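You operate a simulated robot arm through the tools that you are given. There is no shell and no other tool.

You are at the controls of a simulated robot arm. One attempt, no reset.

TASK
Zero the probe in the steel cup.
Fine: dip it, correct the probe dial by what the orange meter shows, dip again till it reads 0 C; probe back in its socket.
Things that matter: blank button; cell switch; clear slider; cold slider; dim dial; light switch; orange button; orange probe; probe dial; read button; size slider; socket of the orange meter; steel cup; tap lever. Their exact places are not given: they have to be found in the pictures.

It is judged by the outcome, as a careful person would: the job done as asked, and still so three seconds after it is handed in. It fails if anything else is knocked over, pushed out of place, dropped, spilled or broken.

THE ROBOT
A 7-joint arm with a two-finger parallel gripper on a trunk, on a base that drives. Base frame: it is fixed to the floor where the robot stands at the start and does not move with it; the origin is under the middle of the robot, x ahead of it, y to its left, z up. Lengths are in cm, angles in rad, forces in N, time in s.
With the tool pointing down near the work surface it reaches from about 38 to 88 cm from the robot's upright axis, wherever it stands. Its first joint turns from -2.897 to 2.897 rad. Places, roughly: blank button [230, -190, 90]; cell switch [230, -180, 90]; clear slider [310, -220, 100]; cold slider [310, -200, 90]; dim dial [270, -200, 90]; light switch [280, -180, 90]; orange button [340, -200, 100]; orange probe [200, -200, 100]; probe dial [190, -200, 90]; read button [230, -190, 90]; size slider [310, -220, 100]; socket of the orange meter [200, -210, 90]; steel cup [180, -200, 90]; tap lever [260, -200, 100]; warm switch [240, -200, 90]; water slider [310, -210, 100]; white tub [175, -225, 100]. Payload 3.43 kg.
The tool frame sits at the grasp point between the pads (the TCP): z along the fingers, y along the line on which they close. The tips reach 3.4 cm beyond it. The gripper opens to 12.8 cm. The fingers are 2.4 cm wide and 1.2 cm thick; the gripper's body (4.8 by 13 cm) begins 9.6 cm behind the TCP.
Orientation is that of the tool frame in the base frame, as a unit quaternion [x, y, z, w]. With the fingers straight down and closing along the base's y, the tool's x points along the base's -x, its y along +y and its z along -z.

THE INTERFACE
- The arm moves only by the tool drive_tool. Its argument "moves" is text: rows parted by semicolons, each of 7 numbers parted by spaces: the shift along the tool's x, y, z in units of 30 mm (1.0 is 30 mm), then the turn, a rotation vector about the tool's x, y, z in units of 5 degrees (1.0 is 5 degrees), then the opening in per cent of the stroke, from 0 (shut) to 100 (fully open). In form: tx ty tz ax ay az jaw; .... A call has 1 to 20 rows; each row shifts and turns the commanded pose from where the row before left it, along the tool's axes as they then stand. A call with a number of a shift or a turn outside -1 to 1 is refused whole. Rows are played at 5 a second. More than 5 cm and 0.15 rad between two rows, or a gripper value outside its range, and nothing of the call is played. Where a pose cannot be reached the arm comes as near as it can. A force on the tool above 40 N (or 10 N above the force at the start of the call, whichever is more), or a blocked arm, ends the call early, and 0.2 s more pass. The fingers move at their own pace (about 15.3 cm/s each) and stop on an object; they squeeze with about 38 N. The grip force told is the motor's: it shows also when the fingers shut on nothing. Time passes only in rows, and 0.2 s behind the last, so rows that do not move let the fingers close. It gives the time, the measured TCP pose, the force on the tool (base axes), the opening and the grip force at its end, in the units of the frame above (readings bear some noise), with the torque about the TCP (base axes, N m) and any sound that the robot's microphone picked up.
- Cameras (640 x 400 px; columns grow to the right, rows downward): "scene" is now at [18.86, 0.25, 156.32]; the picture's right is [0.05, -1.00, 0.00], its down [-0.66, -0.03, -0.75] and it looks along [0.75, 0.04, -0.66] (base axes); focal length 255 px, centre (320, 200). "wrist" rides on the gripper at [7.6, -1.1, -16] in the tool frame; the picture's right is [0.15, 0.99, 0.00], its down [-0.88, 0.13, -0.46] and it looks along [-0.45, 0.07, 0.89] (tool axes); focal length 234 px, centre (320, 200).
- grab_frame(camera): a new picture of that camera. No time passes.
- drive_base(legs): drives the robot by 1 to 6 legs, each [ahead, turn to the left] in cm and rad, along the robot's own axes; the way and the turn of a leg run together, so that a leg with both is an arc; at most 150 cm and 3.142 rad a leg. The arm and the cameras ride along, it lands a little off, and it stops where it bumps. It gives what a move gives.
- head_to(pan, tilt): turns the head with the scene camera to pan (to the left, within 2.304 rad either way) and tilt (down, from -0.506 to 1.204), counted from straight ahead of the robot. It gives what a move gives.
- pixel_to_xyz(camera, pixels): there is no depth. For up to 12 entries [column, row, z] of the newest picture of that camera ("zoom" is the newest enlarged one), the place [x, y] in the base frame at which the ray of that pixel passes the height z, good to about 0.2 cm. No time passes.
- inspect(camera, box): a new picture of the part [left, top, right, bottom] of that camera's present view, enlarged. No time passes.
- close_job(): hands the job in; it is judged then, once.

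Open the gripper and draw the arm clear of the work before you hand the job in, unless the task says otherwise.

The tools are called after "Emit:" as a command line: name --argument value ..., lists and objects as JSON in quotes. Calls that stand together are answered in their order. drive_tool: Moves the arm, as the interface text tells. Its arguments: {"type":"object","properties":{"moves":{"type":"string"}},"required":["moves"]} The other tools are called the same way: drive_base (legs) drives the base; head_to (pan, tilt) turns the head that bears the scene camera; grab_frame (camera) takes a picture; pixel_to_xyz (camera, pixels) gives the place at which the rays of pixels pass given heights; inspect (camera, box) takes an enlarged picture of a part of a camera's view; close_job () hands the job in.

At the start:

```text
time_s: 0.0
tcp_pos: [55.07, 8.89, 120.85]
tcp_rot: [0.0, 1.0, 0.0, 0.0]
ft_force: [0.1, -0.4, -0.7]
torque: [0.02, 0.01, 0.0]
width: 12.79
grip_force: 0.0
robot x, y, heading: [-0.05, -0.18, -0.002]
head pan, tilt: [0.049, 0.726]
```

scene: 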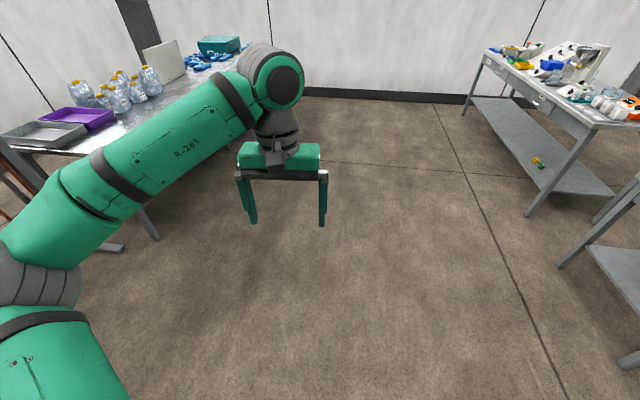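
wrist: 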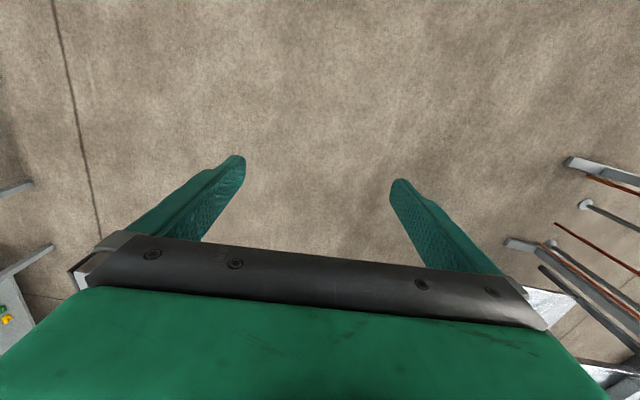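

The scene picture shows a bench to the right, which doesn't yet show the place around [190,-200]. I turn the head right to look for the work.

Emit:
head_to --pan -0.78 --tilt 0.4

Emit:
grab_frame --camera "scene"

```text
time_s: 1.1
tcp_pos: [54.93, 8.79, 120.8]
tcp_rot: [0.0, 1.0, 0.0, 0.0]
ft_force: [-1.0, 0.2, -0.6]
torque: [0.02, -0.01, 0.0]
width: 12.8
grip_force: 0.1
robot x, y, heading: [0.04, 0.02, -0.005]
head pan, tilt: [-0.78, 0.4]
```

```text
taken
```

scene: 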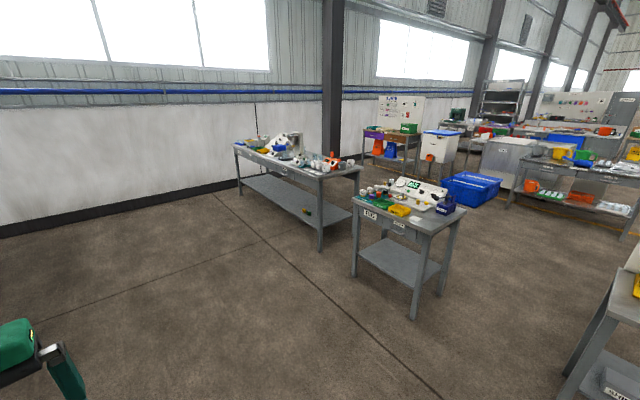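

The scene shows a small bench around pixel (410,210) and a longer one at (300,165). I enlarge both to read them.

Emit:
inspect --camera "scene" --box '[340, 160, 480, 250]'

Emit:
pixel_to_xyz --camera "scene" --pixels '[[358, 196, 85], [428, 234, 85], [466, 211, 85], [400, 182, 85], [238, 145, 85], [320, 178, 85], [360, 168, 85], [290, 137, 85]]'

Emit:
inspect --camera "scene" --box '[220, 120, 370, 210]'

```text
4.44 times, centred on (410, 205) of scene
```

zoom: 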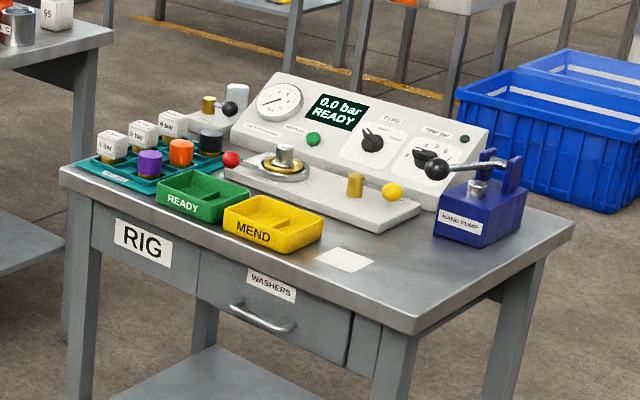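

```text
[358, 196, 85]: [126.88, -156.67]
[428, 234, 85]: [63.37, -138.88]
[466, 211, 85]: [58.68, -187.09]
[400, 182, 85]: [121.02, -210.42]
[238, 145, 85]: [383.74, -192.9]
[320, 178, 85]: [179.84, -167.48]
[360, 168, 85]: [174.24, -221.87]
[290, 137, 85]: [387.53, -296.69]
```

```text
4.27 times, centred on (295, 165) of scene
```

zoom: 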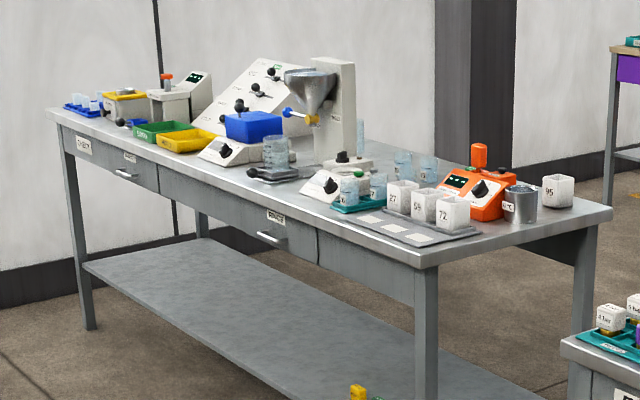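

The second zoom shows the orange meter with its probe at zoom (480,180), dial at (485,190), steel cup at (520,203) on the near right end of the long bench, front edge y≈-167. I drive diagonally to about (192,-118) and turn to face -y.

Emit:
drive_base --legs '[[0, -0.55], [115, 0], [110, 0], [0, -1.02]]'

Emit:
head_to --pan 0.0 --tilt 0.75

Emit:
grab_frame --camera "scene"

```text
time_s: 16.8
tcp_pos: [200.83, -170.45, 120.87]
tcp_rot: [0.706, 0.708, 0.0, 0.001]
ft_force: [-0.9, 0.3, -0.3]
torque: [0.02, 0.03, -0.01]
width: 12.78
grip_force: 0.1
robot x, y, heading: [191.4, -115.31, -1.574]
head pan, tilt: [-0.78, 0.4]
```

```text
time_s: 17.9
tcp_pos: [200.88, -170.51, 120.89]
tcp_rot: [0.706, 0.708, 0.0, -0.001]
ft_force: [-0.2, 0.5, 0.5]
torque: [0.01, 0.0, -0.06]
width: 12.8
grip_force: 0.0
robot x, y, heading: [191.71, -115.63, -1.569]
head pan, tilt: [0.0, 0.75]
```

```text
taken
```

scene: 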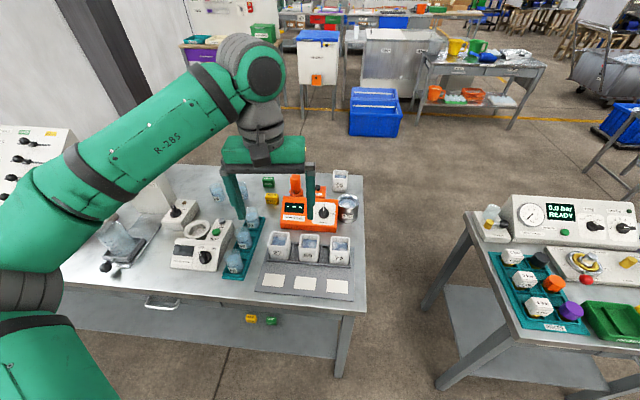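

The meter is at pixel (308,213) with cup at (348,208); the gripper covers part. I enlarge it.

Emit:
inspect --camera "scene" --box '[230, 160, 374, 250]'

Emit:
grab_frame --camera "wrist"

Emit:
pixel_to_xyz --camera "scene" --pixels '[[348, 215, 85], [325, 213, 90], [297, 190, 100], [306, 226, 85], [336, 316, 85], [366, 318, 85], [365, 178, 85]]'

```text
4.44 times, centred on (302, 205) of scene
```

zoom: 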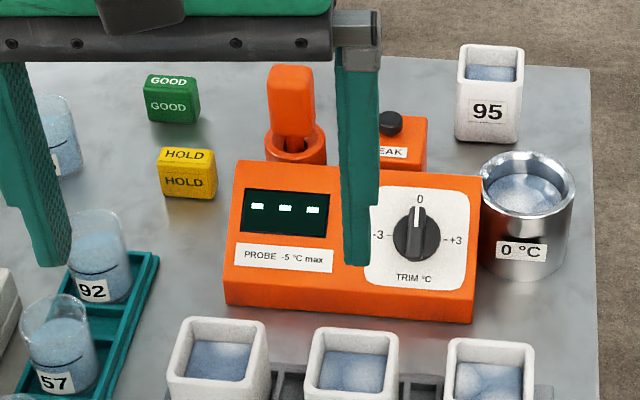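

```text
taken
```

wrist: 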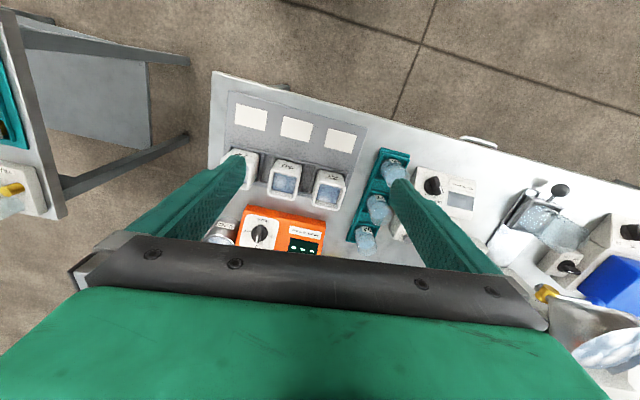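

```text
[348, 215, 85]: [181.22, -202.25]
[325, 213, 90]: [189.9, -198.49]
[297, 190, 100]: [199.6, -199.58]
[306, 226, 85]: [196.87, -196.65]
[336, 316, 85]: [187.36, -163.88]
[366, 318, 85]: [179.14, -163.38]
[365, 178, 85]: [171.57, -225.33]
```

The meter's display reads "- - -", dial (TRIM) at 0, probe handle at about (200,-203). I raise the arm 12 cm and shift it left for a clear view, then drive 20 cm nearer.

Emit:
drive_tool --moves "0 0 -1 0 0 0 100;0 0 -1 0 0 0 100;0 0 -1 0 0 0 100;0 0 -1 0 0 0 100;0 1 0 0 0 0 100;0 1 0 0 0 0 100;0 1 0 0 0 0 100;0 1 0 0 0 0 100;0 1 0 0 0 0 100"

Emit:
drive_base --legs '[[21, 0]]'

Emit:
head_to --pan 0.0 --tilt 0.85

Emit:
grab_frame --camera "scene"

```text
time_s: 19.9
tcp_pos: [215.72, -170.42, 132.79]
tcp_rot: [0.706, 0.708, 0.0, 0.001]
ft_force: [0.5, 0.2, -0.3]
torque: [0.02, -0.04, -0.02]
width: 12.79
grip_force: 0.1
robot x, y, heading: [191.77, -115.56, -1.57]
head pan, tilt: [0.0, 0.75]
```

```text
time_s: 21.5
tcp_pos: [215.78, -191.21, 132.74]
tcp_rot: [0.705, 0.709, 0.0, 0.0]
ft_force: [-0.5, -0.3, -0.4]
torque: [-0.01, 0.01, -0.02]
width: 12.83
grip_force: 0.0
robot x, y, heading: [191.74, -136.53, -1.567]
head pan, tilt: [0.0, 0.75]
```

```text
time_s: 22.2
tcp_pos: [215.76, -191.34, 132.71]
tcp_rot: [0.706, 0.708, 0.0, -0.001]
ft_force: [0.6, 0.9, 0.7]
torque: [-0.02, -0.03, -0.01]
width: 12.8
grip_force: 0.1
robot x, y, heading: [191.77, -136.31, -1.569]
head pan, tilt: [0.0, 0.85]
```

```text
taken
```

scene: 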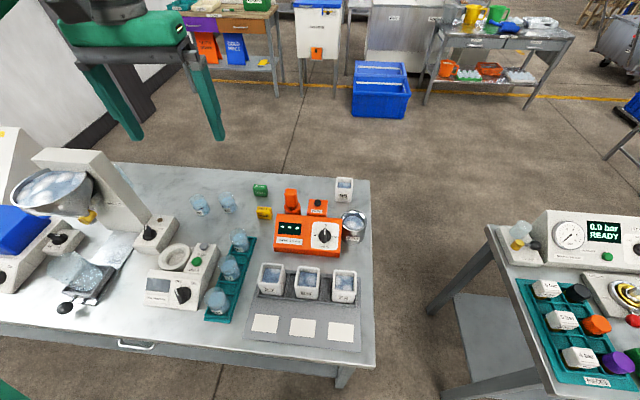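

The meter is now unobstructed around (310,230). I enlarge it closely.

Emit:
inspect --camera "scene" --box '[248, 175, 376, 255]'

Emit:
inspect --camera "scene" --box '[272, 185, 344, 230]'

Emit:
grab_frame --camera "wrist"

```text
5.00 times, centred on (312, 215) of scene
```

zoom: 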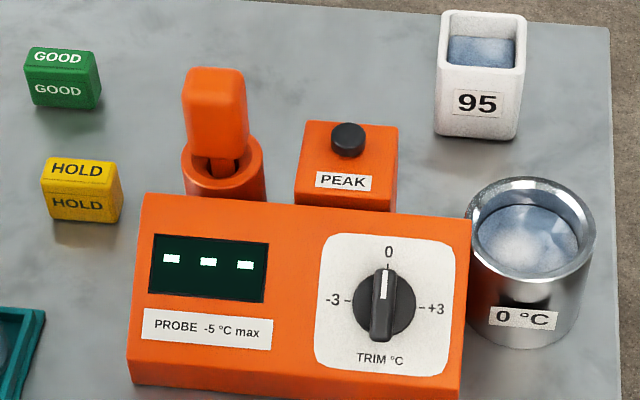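

```text
8.89 times, centred on (308, 208) of scene
```

zoom: 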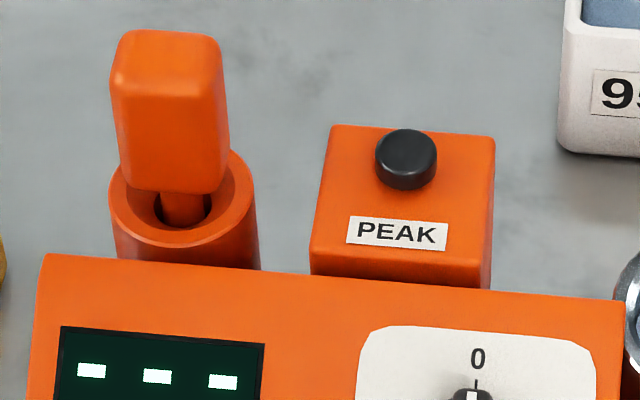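

```text
taken
```

wrist: 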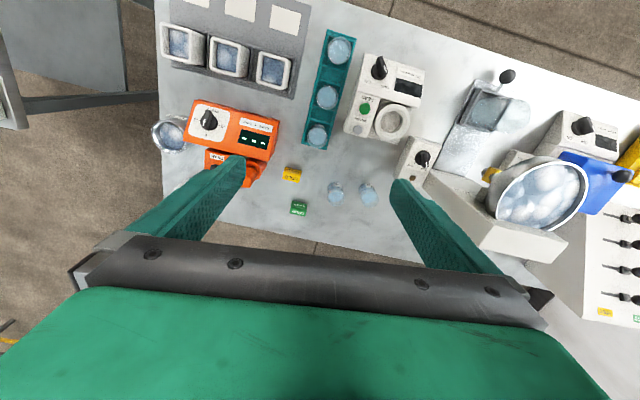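

Probe handle is at scene pixel ~(291,200), socket below it, steel cup at (354,225). I move the gripper back to x≈192 and nearer the robot so the wrist camera sees the meter for triangulating.

Emit:
drive_tool --moves "0 -1 0 0 0 0 100;0 -1 0 0 0 0 100;0 -1 0 0 0 0 100;0 -1 0 0 0 0 100;0 -1 0 0 0 0 100;0 -1 0 0 0 0 100;0 -1 0 0 0 0 100;0 -1 0 0 0 0 100;0 0 0 0 0 0 100"

Emit:
grab_frame --camera "wrist"

Emit:
inspect --camera "wrist" --box '[240, 80, 400, 180]'

Emit:
grab_frame --camera "scene"

```text
time_s: 24.2
tcp_pos: [191.8, -191.83, 132.8]
tcp_rot: [0.706, 0.709, 0.001, 0.001]
ft_force: [-0.7, -0.5, -0.2]
torque: [-0.02, 0.02, -0.02]
width: 12.82
grip_force: 0.0
robot x, y, heading: [191.88, -136.24, -1.569]
head pan, tilt: [0.0, 0.85]
```

```text
taken
```

wrist: 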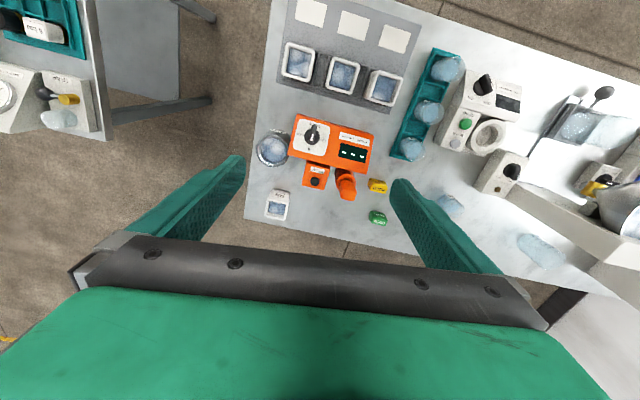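

```text
4.00 times, centred on (320, 130) of wrist
```

zoom: 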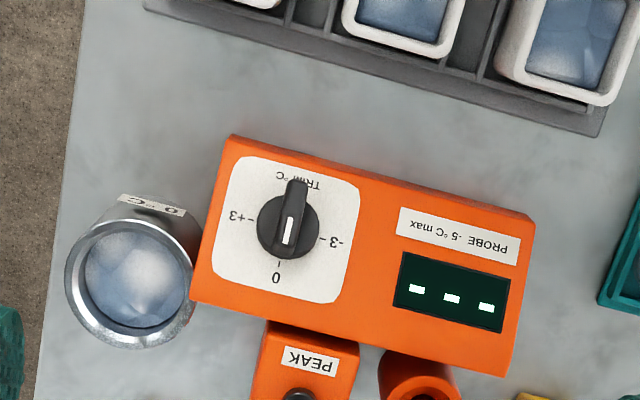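

```text
taken
```

scene: 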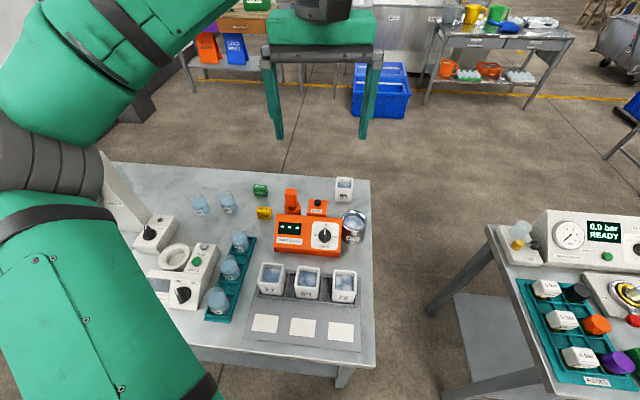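

I triangulate knob, cup rim, socket and probe handle from both cameras (scene: knob (325,236), cup rim (354,221), socket (292.6,208), handle top (291,190); wrist: knob (312,137), cup (272.5,150)).

Emit:
pixel_to_xyz --camera "scene" --pixels '[[324.8, 236.4, 85], [324.8, 236.4, 105], [354, 221, 85], [354, 221, 105], [292.6, 208, 85], [292.6, 208, 105], [291, 190.6, 85], [291, 190.6, 115], [371, 180.4, 85], [371, 180.4, 95]]'

Emit:
pixel_to_xyz --camera "wrist" --pixels '[[311.75, 137, 85], [311.75, 137, 105], [272.5, 150, 85], [272.5, 150, 105], [347, 190, 85], [347, 190, 115], [245.5, 218, 85], [245.5, 218, 95]]'

Emit:
inspect --camera "wrist" --box '[280, 130, 400, 205]'

```text
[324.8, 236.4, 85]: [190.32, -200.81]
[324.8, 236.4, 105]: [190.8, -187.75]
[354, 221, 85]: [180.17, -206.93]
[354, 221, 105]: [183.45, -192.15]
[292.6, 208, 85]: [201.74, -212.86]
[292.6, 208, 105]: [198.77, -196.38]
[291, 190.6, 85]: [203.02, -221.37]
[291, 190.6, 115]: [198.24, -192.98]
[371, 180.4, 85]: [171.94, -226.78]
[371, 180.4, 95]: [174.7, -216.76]
```

```text
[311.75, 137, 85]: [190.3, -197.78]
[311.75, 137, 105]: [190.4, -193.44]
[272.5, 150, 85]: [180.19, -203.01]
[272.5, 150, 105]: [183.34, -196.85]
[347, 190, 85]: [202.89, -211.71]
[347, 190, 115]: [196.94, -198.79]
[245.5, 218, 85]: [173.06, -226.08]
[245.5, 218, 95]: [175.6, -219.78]
```

```text
5.33 times, centred on (340, 168) of wrist
```

zoom: 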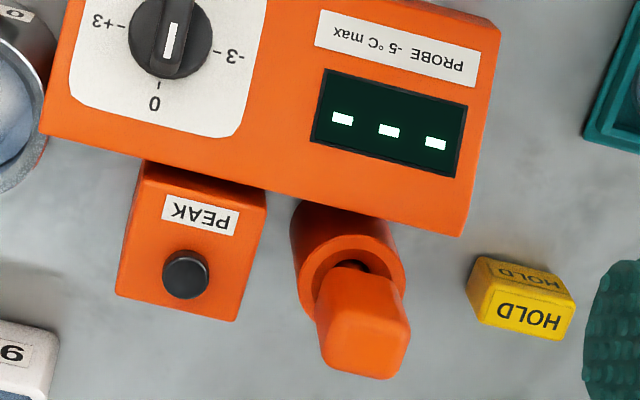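

Triangulation gives knob ≈(190.4,-196.3,92), cup rim ≈(181.7,-200.2,94), handle top ≈(200.2,-205.8,101). I go above the probe handle to z≈112 and check.

Emit:
drive_tool --moves "-0.933 0.56 0 0 0 0 100;-0.933 0.56 0 0 0 0 100;-0.933 0.56 0 0 0 0 100;-0.933 0.56 0 0 0 0 100;-0.933 0.56 0 0 0 0 100;0 0 1 0 0 0 100;0 0 1 0 0 0 100;0 0 1 0 0 0 100;0 0 1 0 0 0 100;0 0 1 0 0 0 80;0 0 1 0 0 0 80;0 0 0.9 0 0 0 80;0 0 0 0 0 0 80"

Emit:
grab_frame --camera "wrist"

Emit:
inspect --camera "scene" --box '[232, 130, 392, 250]'

```text
time_s: 27.0
tcp_pos: [200.27, -205.4, 112.06]
tcp_rot: [0.705, 0.709, 0.0, 0.0]
ft_force: [0.5, 1.4, 0.3]
torque: [-0.02, 0.04, 0.02]
width: 10.24
grip_force: 0.1
robot x, y, heading: [192.04, -136.09, -1.567]
head pan, tilt: [0.0, 0.85]
```

```text
taken
```

wrist: 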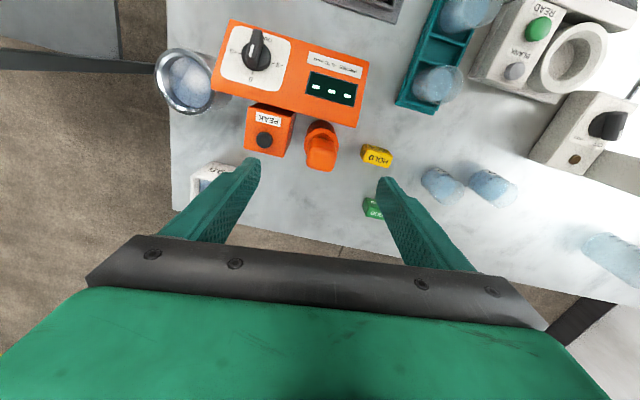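

```text
3.33 times, centred on (312, 190) of scene
```

zoom: 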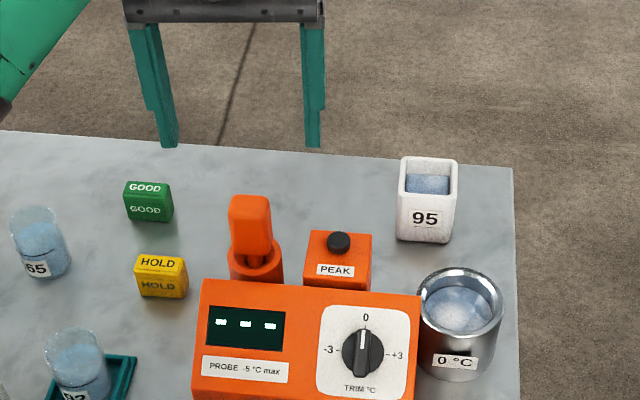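

The handle top is at wrist pixel ≈(321,155), with socket above it. I enlarge and compute rays.

Emit:
inspect --camera "wrist" --box '[272, 100, 368, 180]'

Emit:
pixel_to_xyz --camera "wrist" --pixels '[[321, 155, 101], [321, 155, 98], [321, 128, 93], [281, 80, 85], [255, 50, 92], [187, 79, 94], [345, 98, 93], [332, 127, 93], [264, 139, 91]]'

Emit:
pixel_to_xyz --camera "scene" --pixels '[[290.7, 191.2, 101], [290.7, 191.2, 104], [290.7, 191.2, 98]]'

```text
5.00 times, centred on (320, 140) of wrist
```

zoom: 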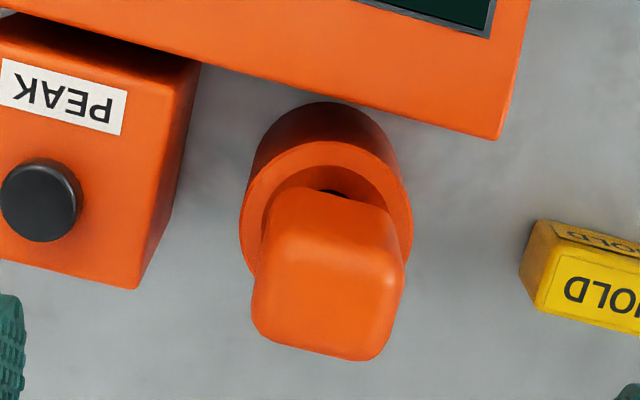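

```text
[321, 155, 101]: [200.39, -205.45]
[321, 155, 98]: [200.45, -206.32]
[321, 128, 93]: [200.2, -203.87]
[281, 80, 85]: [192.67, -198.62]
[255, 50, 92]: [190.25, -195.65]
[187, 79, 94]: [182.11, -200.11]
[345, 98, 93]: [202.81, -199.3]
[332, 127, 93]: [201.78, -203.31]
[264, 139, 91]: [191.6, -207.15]
```

```text
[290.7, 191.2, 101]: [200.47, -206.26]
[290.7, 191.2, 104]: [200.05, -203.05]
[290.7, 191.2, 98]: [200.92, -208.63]
```

Handle centre ≈(200.3,-205.8), top ≈101. I descend to TCP z≈99 (tips ≈95.6, above the socket rim) and then close.

Emit:
drive_tool --moves "-0.13 0.02 1 0 0 0 80;0 0 1 0 0 0 80;0 0 1 0 0 0 80;0 0 1 0 0 0 80;0 0 0.35 0 0 0 80;0 0 0 0 0 0 80"

Emit:
inspect --camera "scene" --box '[248, 150, 376, 230]'

Emit:
grab_frame --camera "wrist"

```text
time_s: 28.4
tcp_pos: [200.36, -205.68, 99.02]
tcp_rot: [0.705, 0.709, 0.001, 0.0]
ft_force: [0.5, -0.7, 0.8]
torque: [-0.01, -0.01, 0.01]
width: 10.25
grip_force: 0.1
robot x, y, heading: [191.44, -136.48, -1.57]
head pan, tilt: [0.0, 0.85]
```

```text
5.00 times, centred on (312, 190) of scene
```

zoom: 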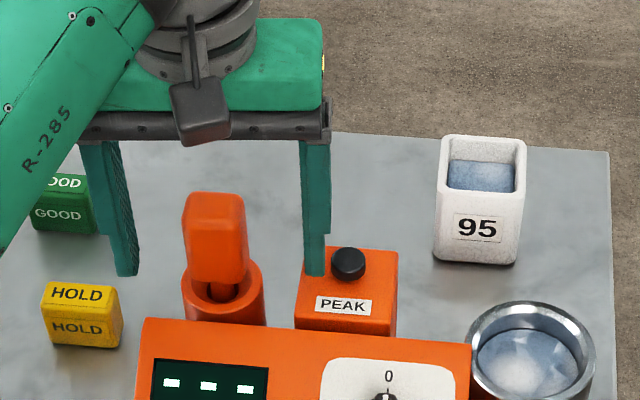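

```text
taken
```

wrist: 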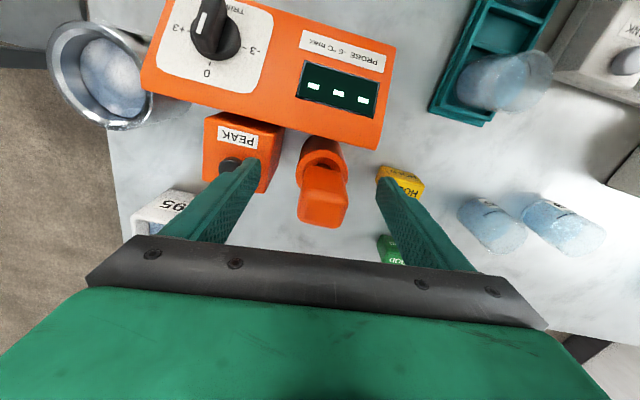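

The fingers straddle the handle, its top at wrist (322,205) matching the TCP projection. I close on it.

Emit:
drive_tool --moves "0 0.05 0 0 0 0 60;0 0 0 0 0 0 40;0 0 0 0 0 0 25;0 0 0 0 0 0 10;0 0 0 0 0 0 10;0 0 0 0 0 0 10"

Emit:
grab_frame --camera "wrist"

```text
time_s: 29.8
tcp_pos: [200.57, -205.72, 98.98]
tcp_rot: [0.705, 0.709, 0.0, -0.001]
ft_force: [-0.3, -0.1, 3.5]
torque: [-0.04, -0.03, 0.0]
width: 3.51
grip_force: 38.0
robot x, y, heading: [191.9, -136.5, -1.575]
head pan, tilt: [0.0, 0.85]
```

```text
taken
```

wrist: 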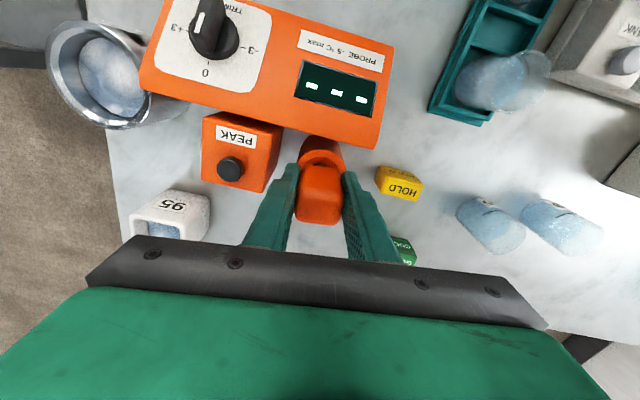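

Gripped at 3.5 cm width. I lift straight up in small steps.

Emit:
drive_tool --moves "0 0 -0.3 0 0 0 10;0 0 -0.6 0 0 0 10;0 0 -0.8 0 0 0 10;0 0 -0.8 0 0 0 10;0 0 -0.8 0 0 0 10;0 0 -0.8 0 0 0 10;0 0 -0.8 0 0 0 10;0 0 -0.5 0 0 0 10;0 0 0 0 0 0 10"

Emit:
inspect --camera "scene" --box '[232, 130, 392, 250]'

Emit:
grab_frame --camera "wrist"

```text
time_s: 31.8
tcp_pos: [200.52, -205.68, 115.34]
tcp_rot: [0.705, 0.709, 0.0, 0.0]
ft_force: [-0.1, -0.4, -0.9]
torque: [-0.01, 0.01, 0.01]
width: 3.51
grip_force: 38.2
robot x, y, heading: [191.66, -136.22, -1.574]
head pan, tilt: [0.0, 0.85]
```

```text
3.33 times, centred on (312, 190) of scene
```

zoom: 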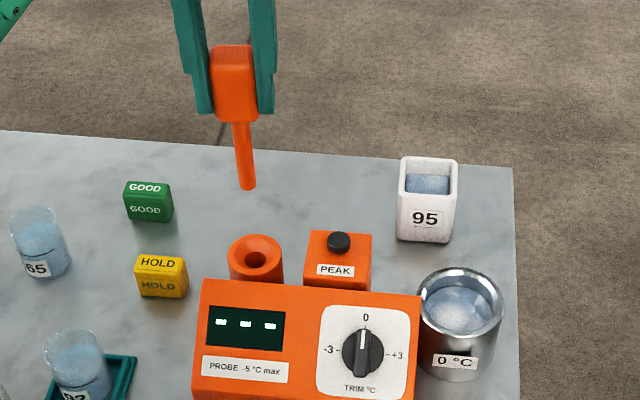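

```text
taken
```

wrist: 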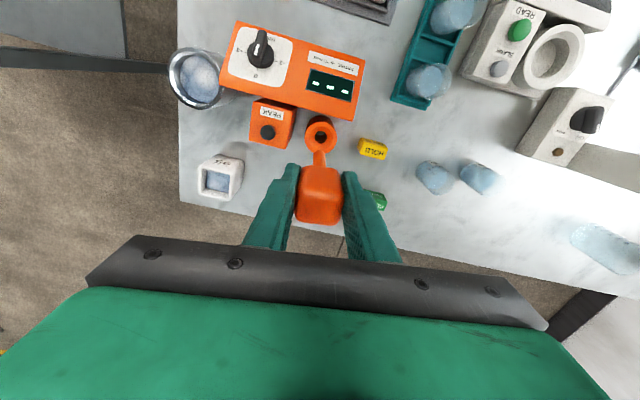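

The probe is free; its tip is at scene ≈(290.5,186), socket mouth at (293,207), cup rim centre at (354,221). I compute heights.

Emit:
pixel_to_xyz --camera "scene" --pixels '[[290.5, 186.1, 100], [290.5, 186.1, 105], [290.5, 186.1, 110], [292.9, 207.2, 92], [292.9, 207.2, 94], [286.5, 166.5, 110], [286.5, 166.5, 115]]'

Emit:
pixel_to_xyz --camera "wrist" --pixels '[[320.5, 137, 92], [320.5, 137, 94], [197, 75, 90], [197, 75, 94]]'

Emit:
inspect --camera "wrist" --box '[160, 40, 360, 165]'

```text
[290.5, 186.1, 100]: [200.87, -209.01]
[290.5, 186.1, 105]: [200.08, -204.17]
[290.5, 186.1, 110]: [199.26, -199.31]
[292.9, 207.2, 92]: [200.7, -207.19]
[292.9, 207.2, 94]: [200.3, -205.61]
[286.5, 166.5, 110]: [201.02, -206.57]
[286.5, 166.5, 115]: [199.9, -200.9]
```

```text
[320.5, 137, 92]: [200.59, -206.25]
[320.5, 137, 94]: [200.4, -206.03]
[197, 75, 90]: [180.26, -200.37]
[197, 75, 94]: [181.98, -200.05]
```

```text
3.20 times, centred on (260, 102) of wrist
```

zoom: 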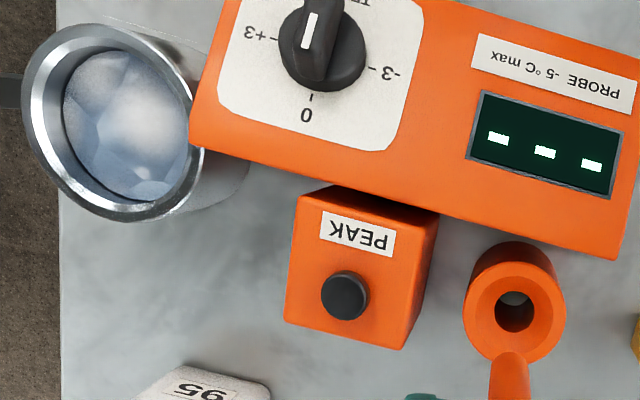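

Tip lies ≈11.9 cm below the TCP; cup centre ≈(181.7,-200.4), rim z≈94. I traverse over the cup at this height and look.

Emit:
drive_tool --moves "0.22 -0.783 0 0 0 0 10;0.22 -0.783 0 0 0 0 10;0.22 -0.783 0 0 0 0 10;0.22 -0.783 0 0 0 0 10;0.22 -0.783 0 0 0 0 10;0.22 -0.783 0 0 0 0 10;0.22 -0.783 0 0 0 0 10;0.22 -0.783 0 0 0 0 10;0 0 0.8 0 0 0 10;0 0 0.8 0 0 0 10;0 0 0 0 0 0 10"

Emit:
inspect --camera "scene" --box '[264, 140, 408, 250]'

Emit:
grab_frame --camera "wrist"

```text
time_s: 34.2
tcp_pos: [181.64, -200.58, 110.37]
tcp_rot: [0.705, 0.709, 0.0, 0.0]
ft_force: [-1.1, 0.0, -0.9]
torque: [0.0, 0.02, 0.02]
width: 3.51
grip_force: 38.0
robot x, y, heading: [191.55, -136.54, -1.57]
head pan, tilt: [0.0, 0.85]
```

```text
3.64 times, centred on (336, 195) of scene
```

zoom: 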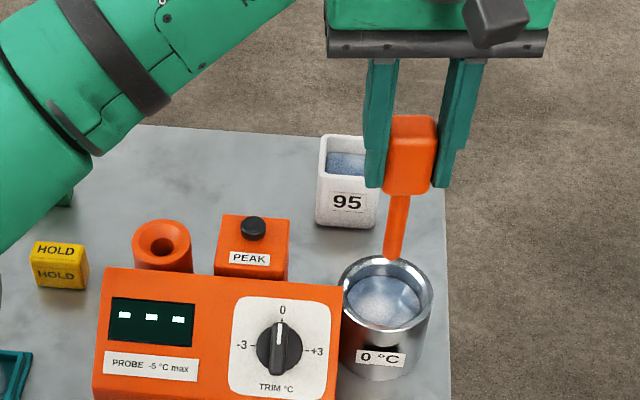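

```text
taken
```

wrist: 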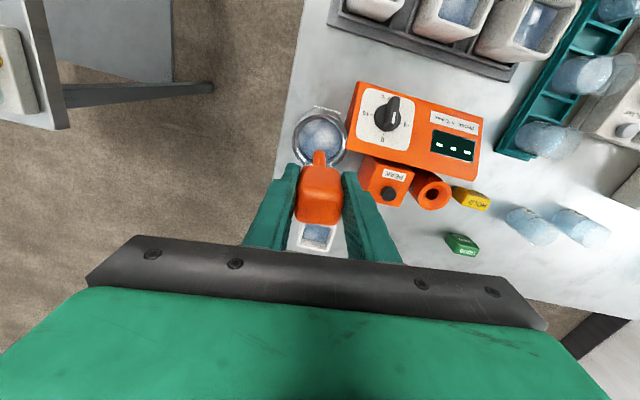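

The probe tip (wrist (320,152)) is over the cup (rim centre ≈(320,137)), about 0.5 cm toward -y of centre. I nudge +y and lower to TCP z≈101.4, then wait a second.

Emit:
drive_tool --moves "0.15 0 0.3 0 0 0 10;0 0 0.5 0 0 0 10;0 0 0.5 0 0 0 10;0 0 0.5 0 0 0 10;0 0 0.5 0 0 0 10;0 0 0.4 0 0 0 10;0 0 0.3 0 0 0 10;0 0 0 0 0 0 10;0 0 0 0 0 0 10;0 0 0 0 0 0 10;0 0 0 0 0 0 10;0 0 0 0 0 0 10"

Emit:
inspect --camera "scene" --box '[264, 150, 392, 250]'

Emit:
grab_frame --camera "wrist"

```text
time_s: 36.8
tcp_pos: [181.58, -200.17, 101.4]
tcp_rot: [0.705, 0.709, 0.001, -0.001]
ft_force: [-0.2, 0.8, 0.2]
torque: [-0.01, 0.0, -0.01]
width: 3.52
grip_force: 37.7
robot x, y, heading: [191.71, -136.1, -1.57]
head pan, tilt: [0.0, 0.85]
```

```text
4.00 times, centred on (328, 200) of scene
```

zoom: 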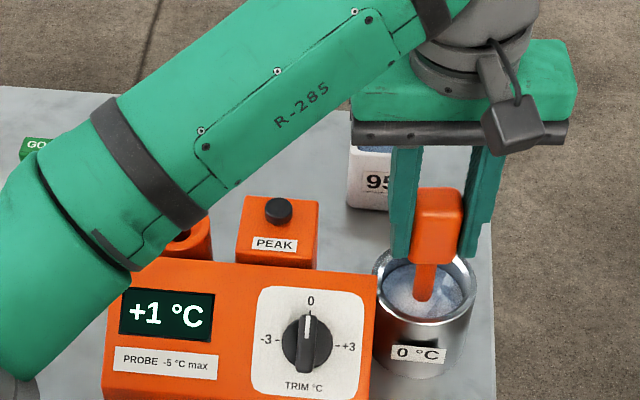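

```text
taken
```

wrist: 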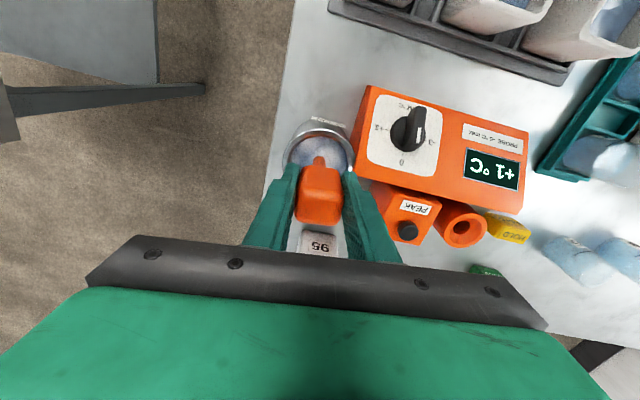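

Display reads +1 °C. I wait a bit more to see that it's settled.

Emit:
drive_tool --moves "0 0 0 0 0 0 10;0 0 0 0 0 0 10;0 0 0 0 0 0 10;0 0 0 0 0 0 10;0 0 0 0 0 0 10;0 0 0 0 0 0 10;0 0 0 0 0 0 10;0 0 0 0 0 0 10;0 0 0 0 0 0 10;0 0 0 0 0 0 10;0 0 0 0 0 0 10;0 0 0 0 0 0 10;0 0 0 0 0 0 10;0 0 0 0 0 0 10;0 0 0 0 0 0 10"

Emit:
inspect --camera "scene" --box '[280, 195, 360, 245]'

Emit:
inspect --camera "wrist" --box '[340, 70, 540, 195]'

```text
time_s: 40.0
tcp_pos: [181.54, -200.3, 101.47]
tcp_rot: [0.705, 0.709, 0.0, 0.0]
ft_force: [0.1, 0.6, -0.6]
torque: [-0.01, -0.02, 0.02]
width: 3.52
grip_force: 38.2
robot x, y, heading: [191.67, -136.2, -1.567]
head pan, tilt: [0.0, 0.85]
```

```text
8.00 times, centred on (320, 220) of scene
```

zoom: 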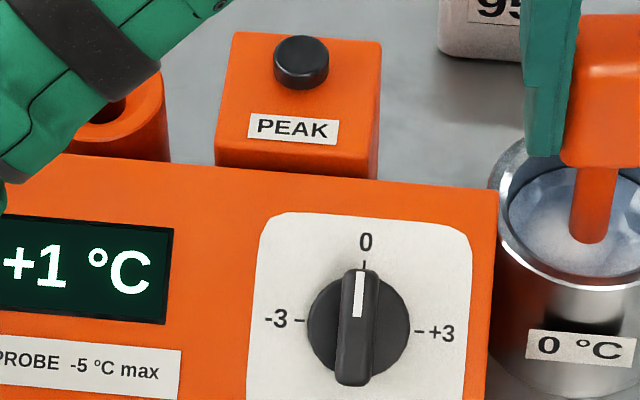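

```text
3.20 times, centred on (440, 132) of wrist
```

zoom: 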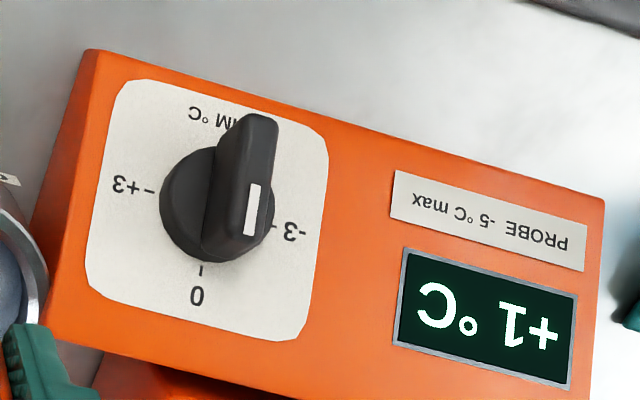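

Stable at +1 °C, so the trim must go to -1. Before returning the probe, I triangulate the trim panel's corners to learn its slope.

Emit:
pixel_to_xyz --camera "scene" --pixels '[[313.1, 222.25, 88], [313.1, 222.25, 96], [338.75, 223.1, 88], [338.75, 223.1, 96], [311, 248.4, 86], [311, 248.4, 94], [339, 250, 86], [339, 250, 94]]'

Emit:
pixel_to_xyz --camera "wrist" --pixels '[[436.9, 175.75, 88], [436.9, 175.75, 96], [367.5, 160, 88], [367.5, 160, 96], [441.9, 114.8, 86], [441.9, 114.8, 94], [377.5, 95.1, 86], [377.5, 95.1, 94]]'

```text
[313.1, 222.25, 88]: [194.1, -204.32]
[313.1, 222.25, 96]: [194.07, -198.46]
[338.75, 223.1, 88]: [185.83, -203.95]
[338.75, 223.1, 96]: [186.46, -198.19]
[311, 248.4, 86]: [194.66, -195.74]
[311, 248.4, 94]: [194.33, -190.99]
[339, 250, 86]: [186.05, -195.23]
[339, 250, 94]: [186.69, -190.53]
```

```text
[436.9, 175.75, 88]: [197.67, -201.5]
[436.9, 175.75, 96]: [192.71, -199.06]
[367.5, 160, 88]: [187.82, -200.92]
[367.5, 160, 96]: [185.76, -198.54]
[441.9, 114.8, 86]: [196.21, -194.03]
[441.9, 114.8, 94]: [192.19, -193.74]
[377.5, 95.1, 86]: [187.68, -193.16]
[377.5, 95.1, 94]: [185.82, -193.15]
```

Panel tilts about 38° (normal ≈(0,0.62,0.78)), plate centre ≈(190.2,-196.6,91.7). Now I lift the probe out and reverse the traverse to above the socket.

Emit:
drive_tool --moves "0 0 -0.3 0 0 0 10;0 0 -0.5 0 0 0 10;0 0 -0.8 0 0 0 10;0 0 -0.8 0 0 0 10;0 0 -0.8 0 0 0 10;0 0 -0.8 0 0 0 10;-0.15 0 -0.6 0 0 0 10;-0.22 0.783 0 0 0 0 10;-0.22 0.783 0 0 0 0 10;-0.22 0.783 0 0 0 0 10;-0.22 0.783 0 0 0 0 10;-0.22 0.783 0 0 0 0 10;-0.22 0.783 0 0 0 0 10;-0.22 0.783 0 0 0 0 10;-0.22 0.783 0 0 0 0 10;0 0 0 0 0 0 10;0 0 0.8 0 0 0 10;0 0 0 0 0 0 10"

Emit:
inspect --camera "scene" --box '[248, 150, 376, 230]'

Emit:
inspect --camera "wrist" --box '[260, 80, 380, 220]'

```text
time_s: 43.8
tcp_pos: [200.33, -205.8, 112.95]
tcp_rot: [0.706, 0.708, 0.0, -0.001]
ft_force: [-0.6, -0.2, -1.3]
torque: [-0.03, -0.01, 0.01]
width: 3.52
grip_force: 37.6
robot x, y, heading: [191.43, -136.4, -1.572]
head pan, tilt: [0.0, 0.85]
```

```text
5.00 times, centred on (312, 190) of scene
```

zoom: 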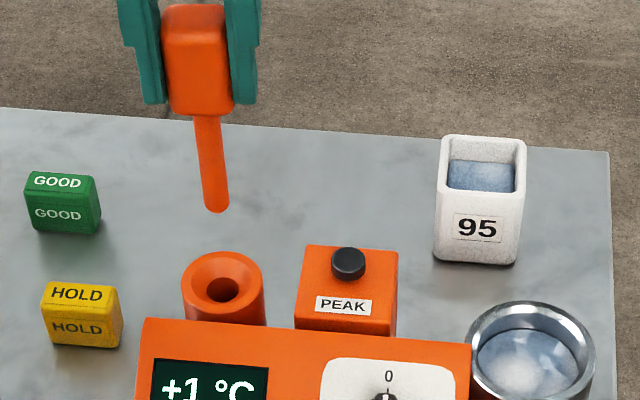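

```text
2.86 times, centred on (320, 150) of wrist
```

zoom: 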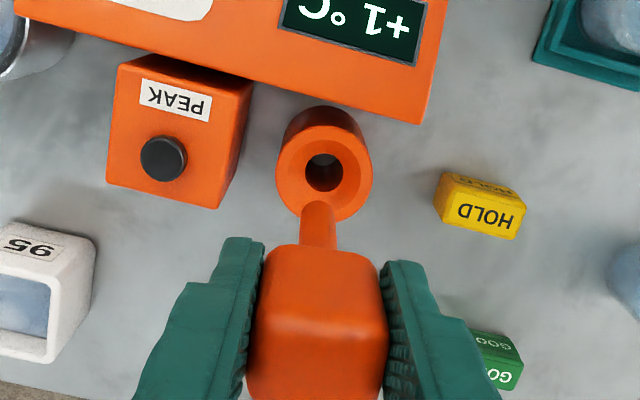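

The meter keeps "+1 °C". The tip is above the socket; I lower it along the same line it came out.

Emit:
drive_tool --moves "0 0 0.7 0 0 0 10;0 0 0.7 0 0 0 10;0 0 0.6 0 0 0 10;0 0 0.6 0 0 0 10;0 0 0.5 0 0 0 10;0 0 0.5 0 0 0 10;0 0 0.4 0 0 0 10;0 0 0.3 0 0 0 10;0 0 0.15 0 0 0 10;0 0 0.1 0 0 0 10;0 0 0 0 0 0 10"

Emit:
inspect --camera "scene" --box '[248, 150, 376, 230]'

```text
time_s: 46.2
tcp_pos: [200.5, -205.72, 99.2]
tcp_rot: [0.706, 0.709, 0.0, 0.0]
ft_force: [0.2, -0.4, -1.4]
torque: [0.0, -0.05, -0.01]
width: 3.52
grip_force: 38.0
robot x, y, heading: [191.54, -136.45, -1.573]
head pan, tilt: [0.0, 0.85]
```

```text
5.00 times, centred on (312, 190) of scene
```

zoom: 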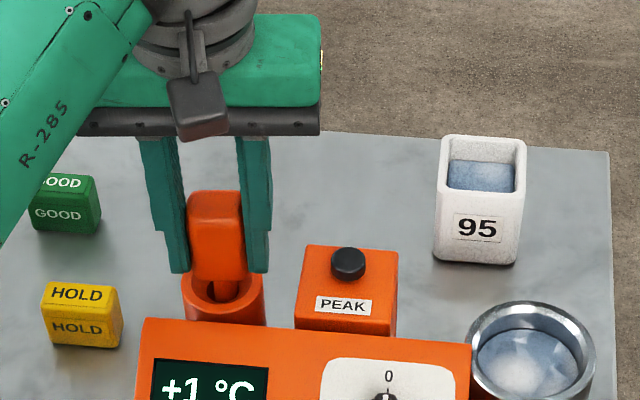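

The probe is seated as before (handle just above the rim). I settle the last 1.5 mm, then open to 60 % and rise.

Emit:
drive_tool --moves "0 0 0.05 0 0 0 10;0 0 0 0 0 0 10;0 0 0 0 0 0 30;0 0 0 0 0 0 50;0 0 0 0 0 0 60;0 0 0 0 0 0 60;0 0 -0.5 0 0 0 60;0 0 -1 0 0 0 60;0 0 -1 0 0 0 60;0 0 -1 0 0 0 60;0 0 -1 0 0 0 60;0 0 -1 0 0 0 60;0 0 0 0 0 0 60"

Emit:
inspect --camera "scene" --box '[248, 170, 376, 250]'

```text
time_s: 49.0
tcp_pos: [200.57, -205.9, 115.45]
tcp_rot: [0.706, 0.709, 0.0, 0.0]
ft_force: [0.4, -1.4, 0.2]
torque: [-0.03, 0.02, -0.01]
width: 7.68
grip_force: 0.1
robot x, y, heading: [191.65, -136.48, -1.574]
head pan, tilt: [0.0, 0.85]
```

```text
5.00 times, centred on (312, 210) of scene
```

zoom: 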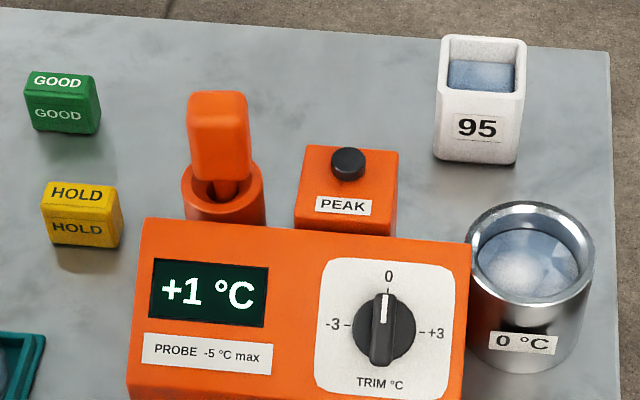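

Probe is in its socket, dial still at 0. I move above the panel and tilt the tool by -38° about its y so that it faces the panel squarely.

Emit:
drive_tool --moves "0.94 -0.572 0 0 0 0 60;0.94 -0.572 0 0 0 0 60;0.94 -0.572 0 0 0 0 60;0.94 -0.572 0 0 0 0 60;0.94 -0.572 0 0 0 0 60;0.94 -0.572 0 0 0 0 60;0 0 0 0 -0.95 0 50;0 0 0 0 -0.95 0 50;0 0 0 0 -0.95 0 50;0 0 0 0 -0.95 0 50;0 0 0 0 -0.95 0 50;0 0 0 0 -0.95 0 50;0 0 0 0 -0.95 0 50;0 0 0 0 -0.95 0 50;0 0 0 0 0 0 50"

Emit:
grab_frame --camera "wrist"

Emit:
grab_frame --camera "scene"

```text
time_s: 52.2
tcp_pos: [190.17, -189.01, 115.4]
tcp_rot: [0.667, 0.67, -0.229, 0.23]
ft_force: [0.0, -0.2, 0.4]
torque: [0.0, 0.02, -0.03]
width: 6.38
grip_force: 0.0
robot x, y, heading: [191.37, -136.1, -1.573]
head pan, tilt: [0.0, 0.85]
```

```text
taken
```

wrist: 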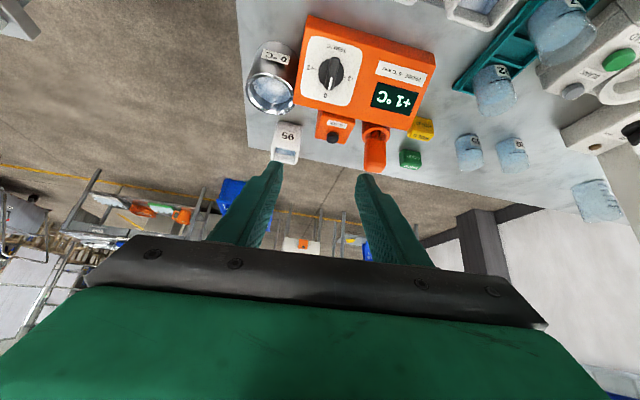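

```text
taken
```

scene: 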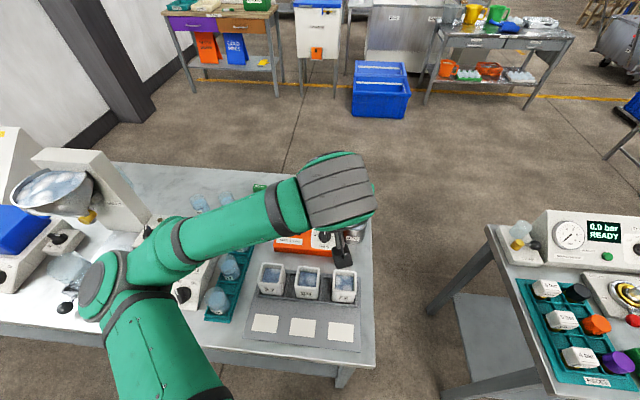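

The tool now faces the panel (z axis ≈(0,-0.614,-0.788)). I slide along tool x by 8.5 cm to line up with the knob axis and approach 12 cm.

Emit:
drive_tool --moves "0.95 0.04 0 0 0 0 50;0.95 0 0 0 0 0 50;0.95 0 0 0 0 0 50;0 0 0.8 0 0 0 50;0 0 0.8 0 0 0 50;0 0 0.8 0 0 0 50;0 0 0.8 0 0 0 50;0 0 0.6 0 0 0 50;0 0 0 0 0 0 50"

Emit:
grab_frame --camera "wrist"

Emit:
inspect --camera "wrist" --box '[240, 60, 400, 180]'

Emit:
inspect --camera "scene" --box '[248, 170, 408, 290]'

```text
time_s: 54.2
tcp_pos: [189.88, -195.04, 104.25]
tcp_rot: [0.667, 0.671, -0.23, 0.231]
ft_force: [-0.2, 0.4, -0.3]
torque: [0.0, 0.02, 0.01]
width: 6.38
grip_force: 0.0
out of reach, approached as far as the arm can: row 1, 2, 3
robot x, y, heading: [191.67, -136.52, -1.568]
head pan, tilt: [0.0, 0.85]
```

```text
taken
```

wrist: 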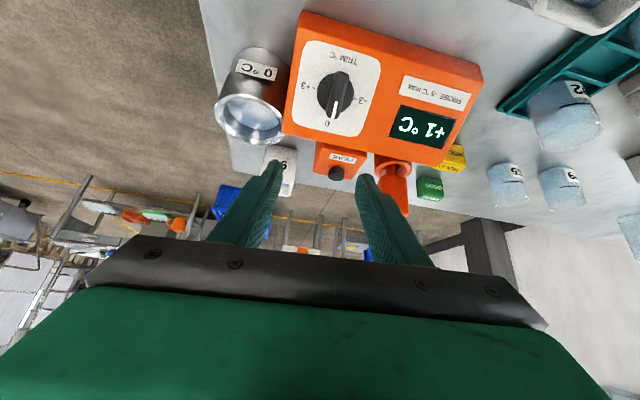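

```text
3.33 times, centred on (320, 120) of wrist
```

zoom: 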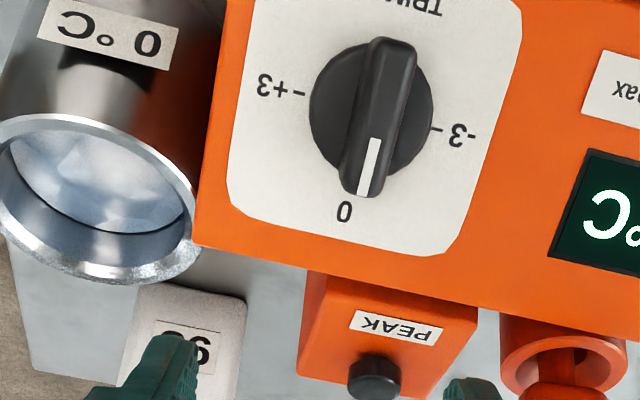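

```text
3.33 times, centred on (328, 230) of scene
```

zoom: 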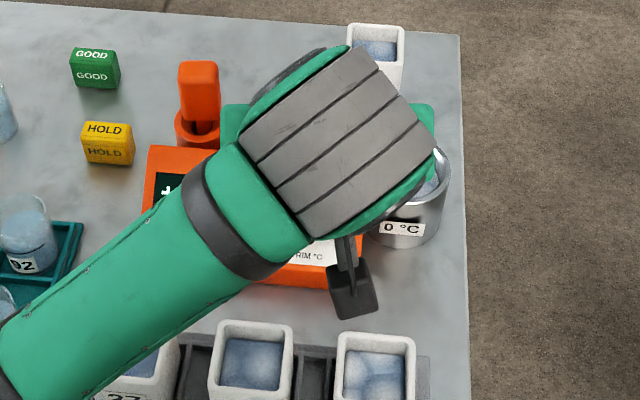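

The near-in pose was out of reach (arm too folded). I back the base 12 cm for room; the gripper is well above everything (tips z≈101).

Emit:
drive_base --legs '[[-12, 0]]'

Emit:
grab_frame --camera "wrist"

Emit:
grab_frame --camera "scene"

```text
time_s: 55.4
tcp_pos: [189.89, -183.15, 104.15]
tcp_rot: [0.667, 0.671, -0.23, 0.23]
ft_force: [-0.2, -0.3, -0.1]
torque: [-0.01, 0.01, -0.02]
width: 6.41
grip_force: 0.0
robot x, y, heading: [191.68, -124.54, -1.57]
head pan, tilt: [0.0, 0.85]
```

```text
taken
```

wrist: 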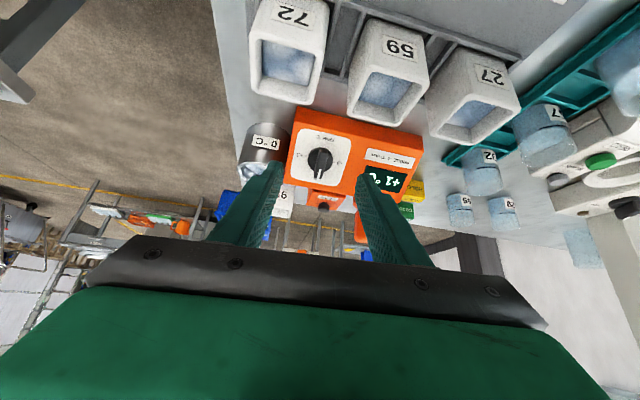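

```text
taken
```

scene: 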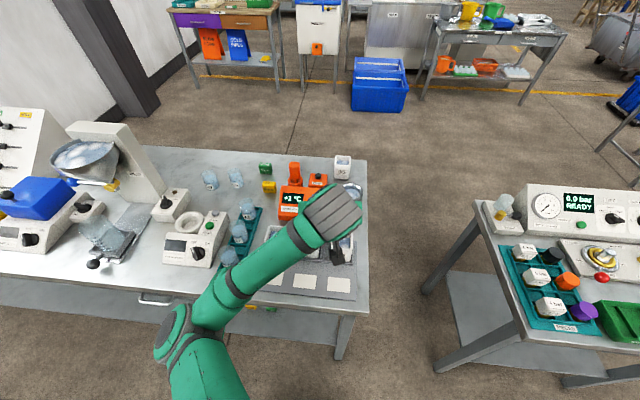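

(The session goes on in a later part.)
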